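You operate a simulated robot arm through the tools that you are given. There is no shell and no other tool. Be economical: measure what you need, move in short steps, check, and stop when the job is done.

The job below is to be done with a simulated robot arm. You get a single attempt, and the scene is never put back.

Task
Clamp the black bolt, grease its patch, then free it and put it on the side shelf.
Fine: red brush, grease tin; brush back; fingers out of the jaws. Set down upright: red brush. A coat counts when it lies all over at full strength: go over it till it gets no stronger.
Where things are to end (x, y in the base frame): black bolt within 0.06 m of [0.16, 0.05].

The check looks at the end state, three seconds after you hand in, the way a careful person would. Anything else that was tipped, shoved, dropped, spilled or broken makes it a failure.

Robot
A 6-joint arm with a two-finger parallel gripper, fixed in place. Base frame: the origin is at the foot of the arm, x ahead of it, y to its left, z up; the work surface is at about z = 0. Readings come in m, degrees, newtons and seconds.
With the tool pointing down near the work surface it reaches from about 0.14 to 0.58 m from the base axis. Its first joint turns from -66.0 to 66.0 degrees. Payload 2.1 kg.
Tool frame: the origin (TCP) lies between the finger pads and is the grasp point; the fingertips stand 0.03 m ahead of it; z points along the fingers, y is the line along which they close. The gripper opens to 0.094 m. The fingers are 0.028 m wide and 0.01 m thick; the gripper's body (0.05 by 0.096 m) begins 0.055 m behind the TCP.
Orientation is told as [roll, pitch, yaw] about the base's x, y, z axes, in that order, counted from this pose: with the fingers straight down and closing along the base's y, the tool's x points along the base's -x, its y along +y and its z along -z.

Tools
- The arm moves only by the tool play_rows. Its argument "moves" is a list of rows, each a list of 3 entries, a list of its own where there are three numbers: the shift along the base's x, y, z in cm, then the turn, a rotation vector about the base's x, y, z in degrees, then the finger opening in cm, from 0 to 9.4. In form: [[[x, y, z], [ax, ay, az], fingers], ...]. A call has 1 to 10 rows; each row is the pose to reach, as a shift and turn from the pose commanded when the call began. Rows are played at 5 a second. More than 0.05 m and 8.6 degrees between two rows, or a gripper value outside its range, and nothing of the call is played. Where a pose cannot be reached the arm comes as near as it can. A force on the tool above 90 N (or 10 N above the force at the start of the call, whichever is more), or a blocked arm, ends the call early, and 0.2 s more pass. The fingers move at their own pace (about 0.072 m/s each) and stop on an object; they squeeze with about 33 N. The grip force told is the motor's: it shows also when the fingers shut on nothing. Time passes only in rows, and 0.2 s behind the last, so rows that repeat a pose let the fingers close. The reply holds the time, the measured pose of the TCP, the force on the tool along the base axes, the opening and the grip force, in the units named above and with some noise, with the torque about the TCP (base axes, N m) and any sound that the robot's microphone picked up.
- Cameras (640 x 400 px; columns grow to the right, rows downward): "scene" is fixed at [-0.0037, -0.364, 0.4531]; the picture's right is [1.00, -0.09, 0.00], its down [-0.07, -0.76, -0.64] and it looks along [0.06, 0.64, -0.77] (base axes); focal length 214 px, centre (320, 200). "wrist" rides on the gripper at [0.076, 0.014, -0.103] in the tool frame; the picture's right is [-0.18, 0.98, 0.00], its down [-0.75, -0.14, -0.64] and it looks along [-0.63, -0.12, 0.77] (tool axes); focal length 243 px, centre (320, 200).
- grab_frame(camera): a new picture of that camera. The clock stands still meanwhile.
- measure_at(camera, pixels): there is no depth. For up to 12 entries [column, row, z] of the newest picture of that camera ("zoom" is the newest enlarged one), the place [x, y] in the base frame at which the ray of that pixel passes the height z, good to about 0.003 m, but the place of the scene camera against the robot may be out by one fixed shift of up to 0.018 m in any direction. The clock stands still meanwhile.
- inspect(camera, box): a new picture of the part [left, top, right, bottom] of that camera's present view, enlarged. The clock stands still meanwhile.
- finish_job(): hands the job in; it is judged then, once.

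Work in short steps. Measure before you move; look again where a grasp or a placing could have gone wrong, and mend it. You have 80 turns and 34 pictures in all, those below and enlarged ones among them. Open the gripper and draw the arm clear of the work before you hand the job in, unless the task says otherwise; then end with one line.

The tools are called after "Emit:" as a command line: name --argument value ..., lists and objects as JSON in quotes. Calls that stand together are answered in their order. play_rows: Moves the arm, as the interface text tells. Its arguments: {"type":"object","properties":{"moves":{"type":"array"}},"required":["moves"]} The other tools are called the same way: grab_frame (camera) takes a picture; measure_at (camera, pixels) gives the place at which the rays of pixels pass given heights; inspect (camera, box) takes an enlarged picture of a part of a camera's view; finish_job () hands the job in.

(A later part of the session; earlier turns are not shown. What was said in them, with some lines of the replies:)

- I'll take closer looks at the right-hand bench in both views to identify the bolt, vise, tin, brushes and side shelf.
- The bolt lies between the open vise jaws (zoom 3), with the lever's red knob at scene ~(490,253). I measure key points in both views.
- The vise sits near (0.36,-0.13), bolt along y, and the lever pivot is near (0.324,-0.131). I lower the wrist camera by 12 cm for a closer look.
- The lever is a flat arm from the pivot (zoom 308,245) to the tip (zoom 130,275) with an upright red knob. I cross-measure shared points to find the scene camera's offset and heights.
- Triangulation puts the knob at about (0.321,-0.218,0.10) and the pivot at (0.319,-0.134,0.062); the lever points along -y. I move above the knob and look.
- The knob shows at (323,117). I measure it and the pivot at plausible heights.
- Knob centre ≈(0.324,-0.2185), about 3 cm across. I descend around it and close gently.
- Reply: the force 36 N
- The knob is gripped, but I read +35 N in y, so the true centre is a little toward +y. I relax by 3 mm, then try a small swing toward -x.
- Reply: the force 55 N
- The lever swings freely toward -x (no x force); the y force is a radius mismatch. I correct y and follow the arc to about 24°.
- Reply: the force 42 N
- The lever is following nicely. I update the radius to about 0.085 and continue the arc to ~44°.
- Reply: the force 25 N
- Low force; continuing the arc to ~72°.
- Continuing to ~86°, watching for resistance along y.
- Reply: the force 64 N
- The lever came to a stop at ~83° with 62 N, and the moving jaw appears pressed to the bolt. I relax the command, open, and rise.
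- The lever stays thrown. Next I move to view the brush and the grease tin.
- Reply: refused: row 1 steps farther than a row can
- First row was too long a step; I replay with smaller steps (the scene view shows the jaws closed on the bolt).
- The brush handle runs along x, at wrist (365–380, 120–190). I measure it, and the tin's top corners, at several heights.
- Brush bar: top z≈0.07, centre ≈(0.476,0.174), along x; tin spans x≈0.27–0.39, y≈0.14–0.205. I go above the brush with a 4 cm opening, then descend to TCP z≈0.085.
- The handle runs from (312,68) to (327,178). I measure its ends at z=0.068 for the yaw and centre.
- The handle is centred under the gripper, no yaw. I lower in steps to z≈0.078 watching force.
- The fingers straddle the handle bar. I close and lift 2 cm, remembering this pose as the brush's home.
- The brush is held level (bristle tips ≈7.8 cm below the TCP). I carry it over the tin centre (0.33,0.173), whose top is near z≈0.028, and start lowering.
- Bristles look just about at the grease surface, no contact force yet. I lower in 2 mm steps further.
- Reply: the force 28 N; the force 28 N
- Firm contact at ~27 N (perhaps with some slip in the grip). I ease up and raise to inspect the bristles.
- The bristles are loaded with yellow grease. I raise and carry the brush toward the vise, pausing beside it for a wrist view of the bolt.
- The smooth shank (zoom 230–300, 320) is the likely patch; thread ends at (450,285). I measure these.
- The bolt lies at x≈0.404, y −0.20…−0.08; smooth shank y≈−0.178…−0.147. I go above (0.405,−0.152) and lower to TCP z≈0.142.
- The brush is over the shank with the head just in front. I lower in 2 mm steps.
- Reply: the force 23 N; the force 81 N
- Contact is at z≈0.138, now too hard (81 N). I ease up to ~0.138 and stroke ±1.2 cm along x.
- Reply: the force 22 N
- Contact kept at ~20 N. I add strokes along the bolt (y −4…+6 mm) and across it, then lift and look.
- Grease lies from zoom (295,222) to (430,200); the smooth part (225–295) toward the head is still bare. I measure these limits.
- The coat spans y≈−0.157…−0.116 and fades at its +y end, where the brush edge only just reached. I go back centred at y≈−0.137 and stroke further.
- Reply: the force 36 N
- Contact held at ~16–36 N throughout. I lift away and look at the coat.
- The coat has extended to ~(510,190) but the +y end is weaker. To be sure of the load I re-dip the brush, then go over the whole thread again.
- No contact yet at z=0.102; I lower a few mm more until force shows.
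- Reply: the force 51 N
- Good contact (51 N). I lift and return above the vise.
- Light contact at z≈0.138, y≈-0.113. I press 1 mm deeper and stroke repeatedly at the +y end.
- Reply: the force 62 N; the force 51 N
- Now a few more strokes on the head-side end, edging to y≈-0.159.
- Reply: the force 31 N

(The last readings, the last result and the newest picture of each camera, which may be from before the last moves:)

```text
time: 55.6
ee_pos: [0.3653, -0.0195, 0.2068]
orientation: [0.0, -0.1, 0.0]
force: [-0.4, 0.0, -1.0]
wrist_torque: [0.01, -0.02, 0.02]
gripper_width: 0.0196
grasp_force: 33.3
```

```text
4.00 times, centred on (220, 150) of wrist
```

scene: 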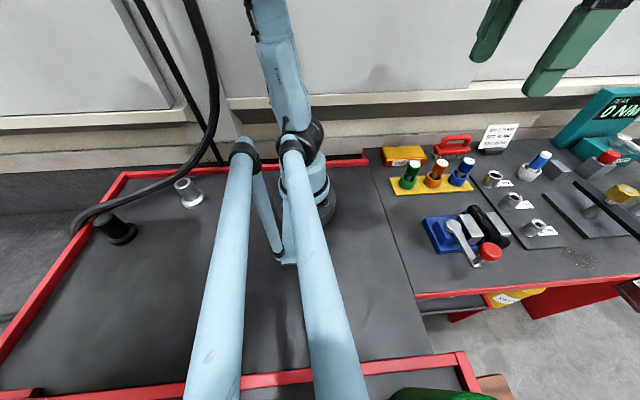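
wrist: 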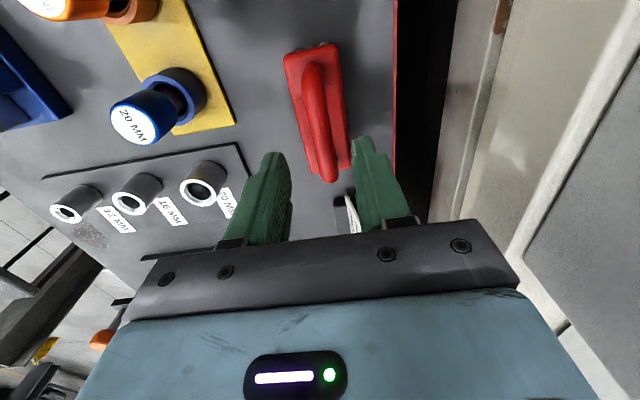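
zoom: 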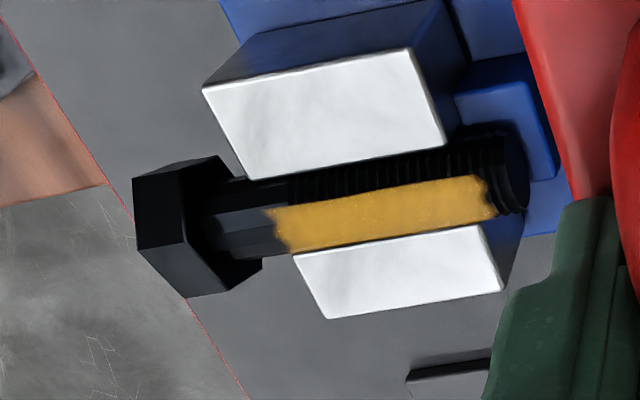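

The coat is now uniform with definite ends, i.e. the patch is fully covered. I carry the brush back to its home (0.476,0.173).

Emit:
play_rows --moves '[[[2, 4, 0], [0, 0, 0], 0.5], [[4, 8, 0], [0, 0, 0], 0.5], [[6.5, 12, 0], [0, 0, 0], 0.5], [[9, 16, 0], [0, 0, 0], 0.5], [[11.1, 19.3, 0], [0, 0, 0], 0.5], [[11.1, 19.3, -4.5], [0, 0, 0], 0.5], [[11.1, 19.3, -9], [0, 0, 0], 0.5], [[11.1, 19.3, -12], [0, 0, 0], 0.5], [[11.1, 19.3, -13.1], [0, 0, 0], 0.5], [[11.1, 19.3, -13.1], [0, 0, 0], 0.5]]'

Emit:
play_rows --moves '[[[0, 0, -0.2], [0, 0, 0], 0.5], [[0, 0, -0.4], [0, 0, 0], 0.5], [[0, 0, -0.4], [0, 0, 0], 0.5]]'

```text
time: 57.8
ee_pos: [0.4769, 0.1731, 0.076]
orientation: [-0.1, -0.1, 0.1]
force: [-0.7, 0.0, -1.5]
wrist_torque: [0.0, -0.01, -0.03]
gripper_width: 0.0194
grasp_force: 33.5
```

```text
time: 58.6
ee_pos: [0.4769, 0.1729, 0.0739]
orientation: [0.1, -0.1, -0.1]
force: [0.3, -0.2, -1.6]
wrist_torque: [-0.01, 0.01, 0.02]
gripper_width: 0.0197
grasp_force: 33.3
```

Still no contact; I lower a further 2–3 mm.

Emit:
play_rows --moves '[[[0, 0, -0.15], [0, 0, 0], 0.5], [[0, 0, -0.25], [0, 0, 0], 0.5], [[0, 0, -0.25], [0, 0, 0], 0.5]]'

```text
time: 59.4
ee_pos: [0.4768, 0.1724, 0.0693]
orientation: [0.1, -0.1, 0.0]
force: [-0.9, -0.1, -0.1]
wrist_torque: [0.02, -0.02, 0.0]
gripper_width: 0.0196
grasp_force: 33.4
```

Emit:
play_rows --moves '[[[0, 0, -0.1], [0, 0, 0], 0.5], [[0, 0, -0.1], [0, 0, 0], 0.5]]'

```text
time: 60.0
ee_pos: [0.4769, 0.1738, 0.0701]
orientation: [0.1, 0.0, -0.1]
force: [-2.2, -0.7, 21.4]
wrist_torque: [-0.01, -0.61, 0.01]
gripper_width: 0.0192
grasp_force: 33.2
```

Contact (21 N): the brush stands on the bench. I open to 4 cm, rise straight, and look from the scene camera.

Emit:
play_rows --moves '[[[0, 0, 0.05], [0, 0, 0], 4], [[0, 0, 0.05], [0, 0, 0], 4], [[0, 0, 3], [0, 0, 0], 4], [[0, 0, 7], [0, 0, 0], 4], [[0, 0, 11], [0, 0, 0], 4], [[0, 0, 14], [0, 0, 0], 4], [[0, 0, 14], [0, 0, 0], 4]]'

Emit:
inspect --camera "scene" --box '[340, 120, 580, 270]'

```text
time: 61.6
ee_pos: [0.4758, 0.1737, 0.2096]
orientation: [0.0, 0.0, 0.0]
force: [0.6, 0.2, 0.1]
wrist_torque: [0.04, -0.01, -0.01]
gripper_width: 0.0398
grasp_force: 0.0
```

```text
2.67 times, centred on (460, 195) of scene
```

zoom: 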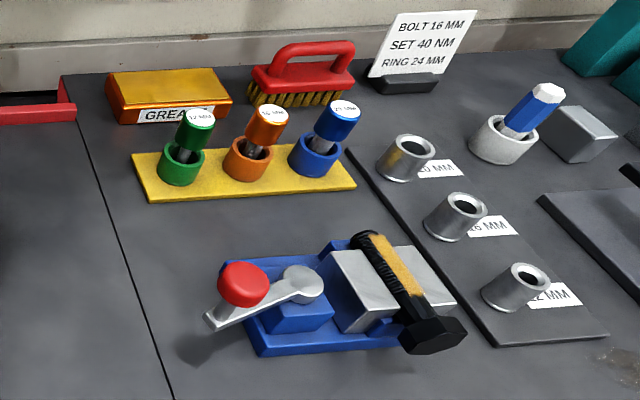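

The brush stands upright at home with the tin in place. Next I return to the lever knob at ≈(0.236,-0.142) and descend around it.

Emit:
play_rows --moves '[[[-2.7, -3.5, 0], [0, 0, 0], 6], [[-5.4, -7, 0], [0, 0, 0], 6], [[-8.1, -10.5, 0], [0, 0, 0], 6], [[-10.8, -14, 0], [0, 0, 0], 6], [[-13.5, -17.5, 0], [0, 0, 0], 6], [[-16.2, -21, 0], [0, 0, 0], 6], [[-18.9, -24.5, 0], [0, 0, 0], 6], [[-21.6, -28, 0], [0, 0, 0], 6], [[-24, -31.5, 0], [0, 0, 0], 6], [[-24, -31.5, 0], [0, 0, 0], 6]]'

Emit:
play_rows --moves '[[[0, 0, -4], [0, 0, 0], 6], [[0, 0, -8], [0, 0, 0], 6], [[0, 0, -10.4], [0, 0, 0], 6], [[0, 0, -10.4], [0, 0, 0], 2], [[0, 0, -10.4], [0, 0, 0], 2], [[0, 0, -10.4], [0, 0, 0], 2]]'

```text
time: 63.8
ee_pos: [0.2363, -0.1419, 0.2081]
orientation: [0.0, -0.1, 0.1]
force: [-0.2, -0.2, 0.4]
wrist_torque: [0.0, 0.0, 0.03]
gripper_width: 0.06
grasp_force: 0.1
```

```text
time: 65.2
ee_pos: [0.2361, -0.1438, 0.1055]
orientation: [-0.5, 0.2, -0.1]
force: [-8.0, -31.6, -6.9]
wrist_torque: [0.11, -0.08, -0.18]
gripper_width: 0.038
grasp_force: 16.4
```

The fingers are not fully closed and the knob lies slightly further toward -y; I shift 4 mm and let them close.

Emit:
play_rows --moves '[[[0, -0.3, 0], [0, 0, 0], 2], [[0, -0.4, 0], [0, 0, 0], 2], [[0, -0.4, 0], [0, 0, 0], 2]]'

```text
time: 66.0
ee_pos: [0.2373, -0.1464, 0.104]
orientation: [-0.2, 0.1, -0.1]
force: [-6.8, -22.0, -3.1]
wrist_torque: [0.04, 0.18, -0.1]
gripper_width: 0.033
grasp_force: 11.4
```

Emit:
play_rows --moves '[[[0, -0.25, 0], [0, 0, 0], 2], [[0, -0.25, 0], [0, 0, 0], 2], [[0, -0.25, 0], [0, 0, 0], 2]]'

```text
time: 66.8
ee_pos: [0.2362, -0.1493, 0.1063]
orientation: [-0.1, 0.1, 0.2]
force: [-2.3, -15.2, 12.7]
wrist_torque: [-0.02, 0.44, 0.26]
gripper_width: 0.0313
grasp_force: 45.5
```

Gripped (0.0313 wide, 45 N). I swing the lever back along the arc to ~43°.

Emit:
play_rows --moves '[[[0.25, -1.07, 0], [0, 0, 0], 2], [[0.66, -2.05, 0], [0, 0, 0], 2], [[1.18, -2.98, 0], [0, 0, 0], 2], [[1.82, -3.83, 0], [0, 0, 0], 2], [[2.55, -4.6, 0], [0, 0, 0], 2], [[2.55, -4.6, 0], [0, 0, 0], 2]]'

```text
time: 68.2
ee_pos: [0.2635, -0.1935, 0.1049]
orientation: [0.1, -0.1, 0.1]
force: [1.7, 16.1, -4.4]
wrist_torque: [0.12, 0.63, 0.54]
gripper_width: 0.031
grasp_force: 44.6
```

Continuing the arc back to the open start position.

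Emit:
play_rows --moves '[[[0.9, -0.56, 0], [0, 0, 0], 2], [[1.79, -1.1, 0], [0, 0, 0], 2], [[2.73, -1.48, 0], [0, 0, 0], 2], [[3.76, -1.75, 0], [0, 0, 0], 2], [[4.76, -1.96, 0], [0, 0, 0], 2], [[5.64, -2.03, 0], [0, 0, 0], 2], [[6.15, -2.02, 0], [0, 0, 0], 2], [[6.15, -2.02, 0], [0, 0, 0], 2]]'

```text
time: 70.0
ee_pos: [0.3246, -0.2154, 0.106]
orientation: [-0.3, 0.0, -0.1]
force: [-5.0, -23.9, 3.3]
wrist_torque: [0.31, 0.06, 0.3]
gripper_width: 0.0314
grasp_force: 45.4
```

Lever is back at its start. I open, rise, and start yawing the tool −90° so the fingers close along x for the bolt head.

Emit:
play_rows --moves '[[[0, 0.1, 0], [0, 0, 0], 5.5], [[0, 0.1, 0], [0, 0, 0], 5.5], [[0, 0, 4], [0, 0, 0], 5.5], [[0, 0, 8], [0, 0, 0], 5.5], [[0, 0, 11], [0, 0, -8], 5.5], [[2, 1, 11], [0, 0, -16], 5.5], [[4, 1.5, 11], [0, 0, -24], 5.5], [[6, 2, 11], [0, 0, -32], 5.5], [[8, 2, 11], [0, 0, -40], 5.5], [[8, 2, 11], [0, 0, -48], 5.5]]'

Emit:
play_rows --moves '[[[0, 0, 0], [0, 0, -8], 5.5], [[0, 0, 0], [0, 0, -16], 5.5], [[0, 0, 0], [0, 0, -24], 5.5], [[0, 0, 0], [0, 0, -32], 5.5], [[0, 0, 0], [0, 0, -40], 5.5], [[0, 0, 0], [0, 0, -42], 5.5], [[0, 0, 0], [0, 0, -42], 5.5]]'

Emit:
grab_frame --camera "wrist"

```text
time: 72.2
ee_pos: [0.405, -0.1938, 0.2159]
orientation: [0.0, -0.1, -48.2]
force: [0.1, 0.1, -0.2]
wrist_torque: [0.0, -0.01, 0.02]
gripper_width: 0.0551
grasp_force: 0.0
```

```text
time: 73.8
ee_pos: [0.4037, -0.1958, 0.2171]
orientation: [-0.1, -0.1, -90.0]
force: [-0.4, 0.1, 0.0]
wrist_torque: [0.0, 0.03, 0.0]
gripper_width: 0.055
grasp_force: 0.1
```

```text
4 pictures are left
```

wrist: 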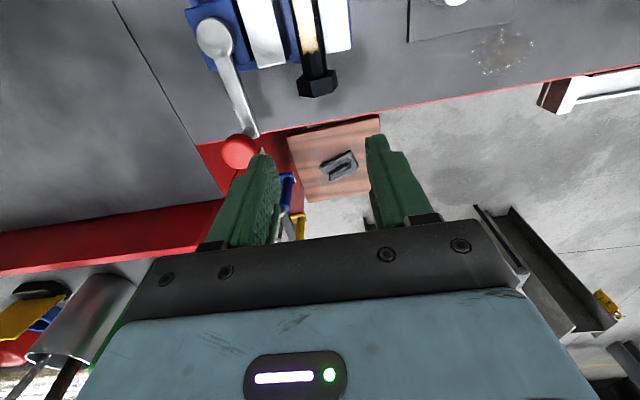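

The jaws are open; the bolt head shows at (317,85) with the shank at (313,60). I measure head edges and axis.

Emit:
measure_at --camera "wrist" --pixels '[[317, 80, 0.07], [317, 80, 0.06], [298, 82, 0.055], [336, 77, 0.055], [312, 62, 0.06], [305, 20, 0.06], [317, 95, 0.05], [240, 152, 0.105]]'

```text
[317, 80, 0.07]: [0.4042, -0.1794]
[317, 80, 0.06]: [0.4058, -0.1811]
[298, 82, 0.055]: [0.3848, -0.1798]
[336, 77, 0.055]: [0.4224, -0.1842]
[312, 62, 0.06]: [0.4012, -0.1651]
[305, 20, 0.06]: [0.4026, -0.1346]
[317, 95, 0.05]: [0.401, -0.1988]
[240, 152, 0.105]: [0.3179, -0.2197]
```

Bolt top is at z≈0.068 (from brush contact heights). I lower to z≈0.135 above the head and take one zoomed look for its y extent.

Emit:
play_rows --moves '[[[0, 0.3, -4], [0, 0, 0], 5.5], [[0, 0.3, -8], [0, 0, 0], 5.5], [[0, 0.3, -8], [0, 0, 0], 5.5]]'

Emit:
inspect --camera "wrist" --box '[220, 50, 420, 175]'

```text
time: 74.6
ee_pos: [0.4031, -0.191, 0.1354]
orientation: [0.1, -0.1, -90.0]
force: [0.0, 1.0, -0.4]
wrist_torque: [0.01, -0.01, -0.02]
gripper_width: 0.0547
grasp_force: 0.1
```

```text
3.20 times, centred on (320, 112) of wrist
```

zoom: 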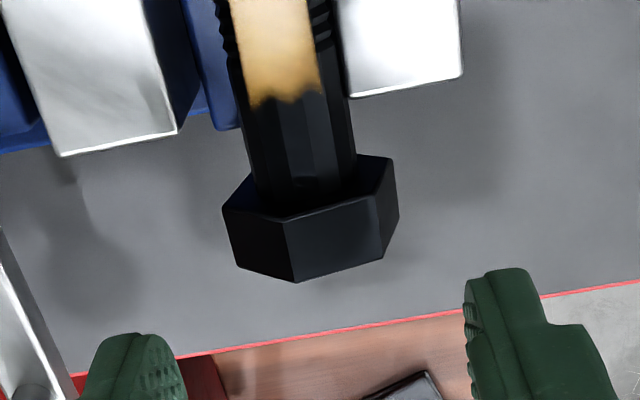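

Very clear view: coat intact, smooth shank between jaws and head, hex head with a side facet up. I measure extents.

Emit:
measure_at --camera "zoom" --pixels '[[283, 220, 0.072], [380, 195, 0.072], [383, 258, 0.072], [295, 282, 0.072], [225, 210, 0.057], [238, 265, 0.057], [397, 215, 0.057], [290, 98, 0.068], [250, 150, 0.057], [355, 150, 0.057], [65, 155, 0.05], [352, 97, 0.05]]'

```text
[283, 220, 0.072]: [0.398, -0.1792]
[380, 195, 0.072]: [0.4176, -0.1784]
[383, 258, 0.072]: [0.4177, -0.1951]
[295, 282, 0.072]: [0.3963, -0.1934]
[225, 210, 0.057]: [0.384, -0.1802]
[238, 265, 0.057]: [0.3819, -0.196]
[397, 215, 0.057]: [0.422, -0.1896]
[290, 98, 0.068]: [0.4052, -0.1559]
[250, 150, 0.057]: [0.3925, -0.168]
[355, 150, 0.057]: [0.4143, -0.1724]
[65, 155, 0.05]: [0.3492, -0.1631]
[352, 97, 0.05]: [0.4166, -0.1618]
```

Head: y −0.179…−0.195, about 4 cm across corners, axis (0.4035, z≈0.057). I lower around it and close slowly.

Emit:
play_rows --moves '[[[0, 0.4, -4], [0, 0, 0], 5.8], [[0, 0.4, -6.5], [0, 0, 0], 5.8], [[0, 0.4, -7.8], [0, 0, 0], 5.8], [[0, 0.4, -7.8], [0, 0, 0], 4.4], [[0, 0.4, -7.8], [0, 0, 0], 3.6], [[0, 0.4, -7.8], [0, 0, 0], 2.5], [[0, 0.4, -7.8], [0, 0, 0], 2.5]]'

```text
time: 76.2
ee_pos: [0.4032, -0.1887, 0.0566]
orientation: [0.0, -0.1, -90.0]
force: [-14.5, -3.0, 3.6]
wrist_torque: [0.17, -0.11, 0.32]
gripper_width: 0.0426
grasp_force: 33.4
```

Gripped at 4.26 cm (corner to corner). I lift 2 cm and read the load.

Emit:
play_rows --moves '[[[0, 0, 0.5], [0, 0, 0], 2.5], [[0, 0, 1], [0, 0, 0], 2.5], [[0, 0, 1.5], [0, 0, 0], 2.5], [[0, 0, 2], [0, 0, 0], 2.5], [[0, 0, 2], [0, 0, 0], 2.5]]'

Emit:
inspect --camera "scene" --box '[410, 150, 570, 250]'

```text
time: 77.4
ee_pos: [0.4051, -0.1881, 0.0772]
orientation: [0.0, -0.1, -89.9]
force: [0.0, 0.2, -4.1]
wrist_torque: [-0.19, 0.01, 0.04]
gripper_width: 0.0403
grasp_force: 32.8
```

```text
4.00 times, centred on (490, 200) of scene
```

zoom: 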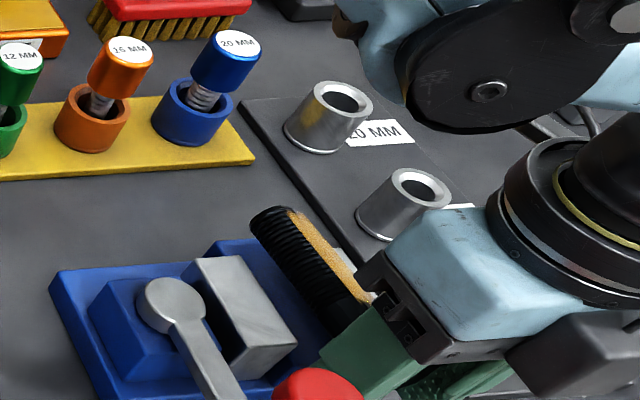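

Held level, weight ~4 N. But with the TCP on the head's axis the fingertips would reach the shelf before the bolt does, so I set it back down in the open vise, regrip 1.2 cm higher, and lift again.

Emit:
play_rows --moves '[[[0, 0, -1], [0, 0, 0], 2.5], [[0, 0, -1.7], [0, 0, 0], 2.5], [[0, 0, -2], [0, 0, 0], 2.5], [[0, 0, -2], [0, 0, 0], 2.5]]'

Emit:
play_rows --moves '[[[0, 0, 0], [0, 0, 0], 4.6], [[0, 0, 0], [0, 0, 0], 5.8], [[0, 0, 0.6], [0, 0, 0], 5.8], [[0, 0, 1.2], [0, 0, 0], 5.8], [[0, 0, 1.2], [0, 0, 0], 4.6], [[0, 0, 1.2], [0, 0, 0], 2.5], [[0, 0, 1.2], [0, 0, 0], 2.5], [[0, 0, 1.2], [0, 0, 0], 2.5]]'

```text
time: 78.4
ee_pos: [0.4038, -0.187, 0.0582]
orientation: [0.0, -0.1, -90.0]
force: [-1.6, -1.2, 24.7]
wrist_torque: [0.49, 0.07, 0.06]
gripper_width: 0.04
grasp_force: 33.3
```

```text
time: 80.2
ee_pos: [0.4047, -0.1871, 0.0695]
orientation: [0.0, 0.0, -90.0]
force: [0.4, -0.6, 4.3]
wrist_torque: [0.02, -0.05, 0.01]
gripper_width: 0.0395
grasp_force: 33.2
```

Regripped at TCP z≈0.0695. I lift carefully and read the load.

Emit:
play_rows --moves '[[[0, 0, 1], [0, 0, 0], 2.5], [[0, 0, 2], [0, 0, 0], 2.5], [[0, 0, 3.5], [0, 0, 0], 2.5], [[0, 0, 6], [0, 0, 0], 2.5], [[0, 0, 9], [0, 0, 0], 2.5], [[0, 0, 12], [0, 0, 0], 2.5], [[0, 0, 12], [0, 0, 0], 2.5]]'

```text
time: 81.8
ee_pos: [0.4031, -0.1886, 0.188]
orientation: [0.0, -0.1, -90.0]
force: [-0.3, -0.6, -3.8]
wrist_torque: [-0.18, 0.01, -0.01]
gripper_width: 0.0396
grasp_force: 33.1
```

Load and torque unchanged, so the bolt is held level. I carry it toward the shelf at (0.165, 0.005) for the head, bolt centre y≈0.05.

Emit:
play_rows --moves '[[[-3, 2.4, 0], [0, 0, 0], 2.5], [[-6, 4.9, 0], [0, 0, 0], 2.5], [[-9, 7.3, 0], [0, 0, 0], 2.5], [[-12, 9.7, 0], [0, 0, 0], 2.5], [[-15, 12.2, 0], [0, 0, 0], 2.5], [[-18, 14.6, 0], [0, 0, 0], 2.5], [[-21, 17, 0], [0, 0, 0], 2.5], [[-23.8, 19.3, 0], [0, 0, 0], 2.5], [[-23.8, 19.3, -3], [0, 0, 0], 2.5], [[-23.8, 19.3, -3], [0, 0, 0], 2.5]]'

Emit:
grab_frame --camera "scene"

```text
time: 84.0
ee_pos: [0.1672, 0.0073, 0.1601]
orientation: [-0.1, 0.0, -90.0]
force: [-0.7, 0.5, -4.1]
wrist_torque: [-0.22, -0.04, -0.03]
gripper_width: 0.0401
grasp_force: 33.2
```

```text
1 pictures are left
```

scene: 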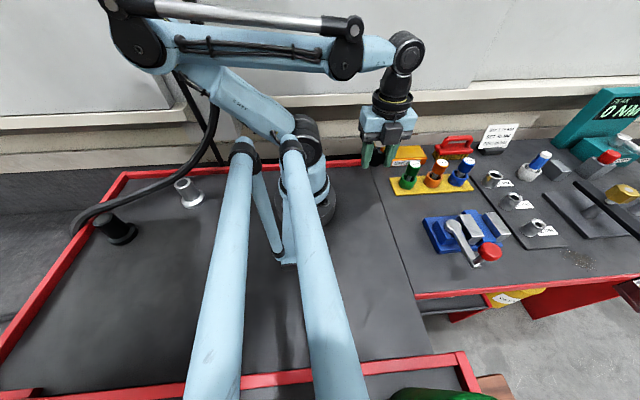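

The bolt is over the shelf area, clear of the robot's foot and rim. I lower to ~0.05 and then in small steps.

Emit:
play_rows --moves '[[[0, 0, -4], [0, 0, 0], 2.5], [[0, 0, -8], [0, 0, 0], 2.5], [[0, 0, -10.5], [0, 0, 0], 2.5], [[0, 0, -11], [0, 0, 0], 2.5], [[0, 0, -11], [0, 0, 0], 2.5]]'

Emit:
play_rows --moves '[[[0, 0, -0.4], [0, 0, 0], 2.5], [[0, 0, -0.8], [0, 0, 0], 2.5], [[0, 0, -0.8], [0, 0, 0], 2.5]]'

```text
time: 85.2
ee_pos: [0.1653, 0.0039, 0.0489]
orientation: [0.0, 0.0, -90.0]
force: [0.7, -0.5, -4.0]
wrist_torque: [-0.16, 0.0, -0.01]
gripper_width: 0.0359
grasp_force: 33.2
```

```text
time: 86.0
ee_pos: [0.1651, 0.0058, 0.0397]
orientation: [0.0, -0.1, -90.0]
force: [-0.1, 0.7, -4.7]
wrist_torque: [-0.15, -0.01, 0.01]
gripper_width: 0.0357
grasp_force: 32.8
```

Still free (the head has settled onto its flats, 3.57 cm). I continue in 3 mm steps.

Emit:
play_rows --moves '[[[0, 0, -0.2], [0, 0, 0], 2.5], [[0, 0, -0.4], [0, 0, 0], 2.5], [[0, 0, -0.4], [0, 0, 0], 2.5]]'

Emit:
play_rows --moves '[[[0, 0, -0.15], [0, 0, 0], 2.5], [[0, 0, -0.3], [0, 0, 0], 2.5], [[0, 0, -0.3], [0, 0, 0], 2.5]]'

```text
time: 86.8
ee_pos: [0.1659, 0.0062, 0.0367]
orientation: [0.0, -0.2, -90.0]
force: [-3.8, -3.2, 23.9]
wrist_torque: [0.09, 0.15, 0.07]
gripper_width: 0.0358
grasp_force: 32.9
```

```text
time: 87.3
ee_pos: [0.1641, 0.0052, 0.0361]
orientation: [-0.4, -0.1, -90.0]
force: [-3.7, 0.0, 33.6]
wrist_torque: [0.29, 0.1, 0.0]
gripper_width: 0.0356
grasp_force: 33.4
stopped in row 2: the force on the tool passed its limit at 118 N (the readings are from after the stop); the commanded pose is now the measured one
```

The bolt rests on the shelf (contact at z≈0.0365, torque relieved). I open gradually so it settles gently, then rise straight up.

Emit:
play_rows --moves '[[[0, 0, 0.05], [0, 0, 0], 3.8], [[0, 0, 0.05], [0, 0, 0], 4.1], [[0, 0, 0.05], [0, 0, 0], 4.5], [[0, 0, 0.05], [0, 0, 0], 5], [[0, 0, 0.05], [0, 0, 0], 5.5], [[0, 0, 0.05], [0, 0, 0], 5.8], [[0, 0, 3], [0, 0, 0], 5.8], [[0, 0, 7], [0, 0, 0], 5.8], [[0, 0, 11], [0, 0, 0], 5.8], [[0, 0, 15], [0, 0, 0], 5.8]]'

```text
time: 89.5
ee_pos: [0.1645, 0.0051, 0.1866]
orientation: [-0.4, -0.1, -90.0]
force: [0.7, 0.4, -0.1]
wrist_torque: [0.04, 0.0, 0.02]
gripper_width: 0.0582
grasp_force: 0.0
```

Released with no load. I draw the arm up and clear to about its starting place and take the last picture.

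Emit:
play_rows --moves '[[[0, 0, 4.5], [0, 0, 0], 5.8], [[0, 0, 9], [0, 0, 0], 5.8], [[1, -2, 13], [0, 0, 0], 5.8], [[3, -4, 16.5], [0, 0, 0], 5.8], [[6, -7, 18.5], [0, 0, 0], 5.8], [[9, -10, 20], [0, 0, 0], 9], [[9, -10, 20], [0, 0, 0], 9]]'

Emit:
inspect --camera "scene" --box '[310, 115, 550, 265]'

```text
time: 91.1
ee_pos: [0.2556, -0.0937, 0.3885]
orientation: [-0.3, -0.1, -90.0]
force: [-0.2, -0.7, -0.1]
wrist_torque: [-0.01, 0.01, 0.02]
gripper_width: 0.0901
grasp_force: 0.1
```

```text
2.67 times, centred on (430, 190) of scene
```

zoom: 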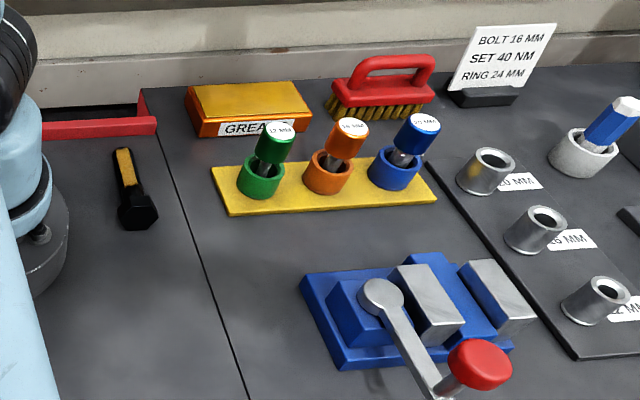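

The bolt lies on the shelf with its coat on top; brush, tin and vise are in order. I verify its position from this picture.

Emit:
measure_at --camera "zoom" --pixels '[[130, 185, 0.015], [122, 150, 0.02], [137, 225, 0.01]]'

```text
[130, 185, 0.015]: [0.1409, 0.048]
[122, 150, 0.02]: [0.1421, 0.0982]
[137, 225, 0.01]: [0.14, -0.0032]
```

With the +0.015 m scene offset, the bolt's centre is at about (0.156, 0.05), on target. I hand in.

Emit:
finish_job

```text
The job is handed in.
```

The black bolt was clamped, greased evenly over its patch, freed and laid on the side shelf at about (0.156, 0.05). The red brush is back upright in its place, and the fingers are clear of the jaws.
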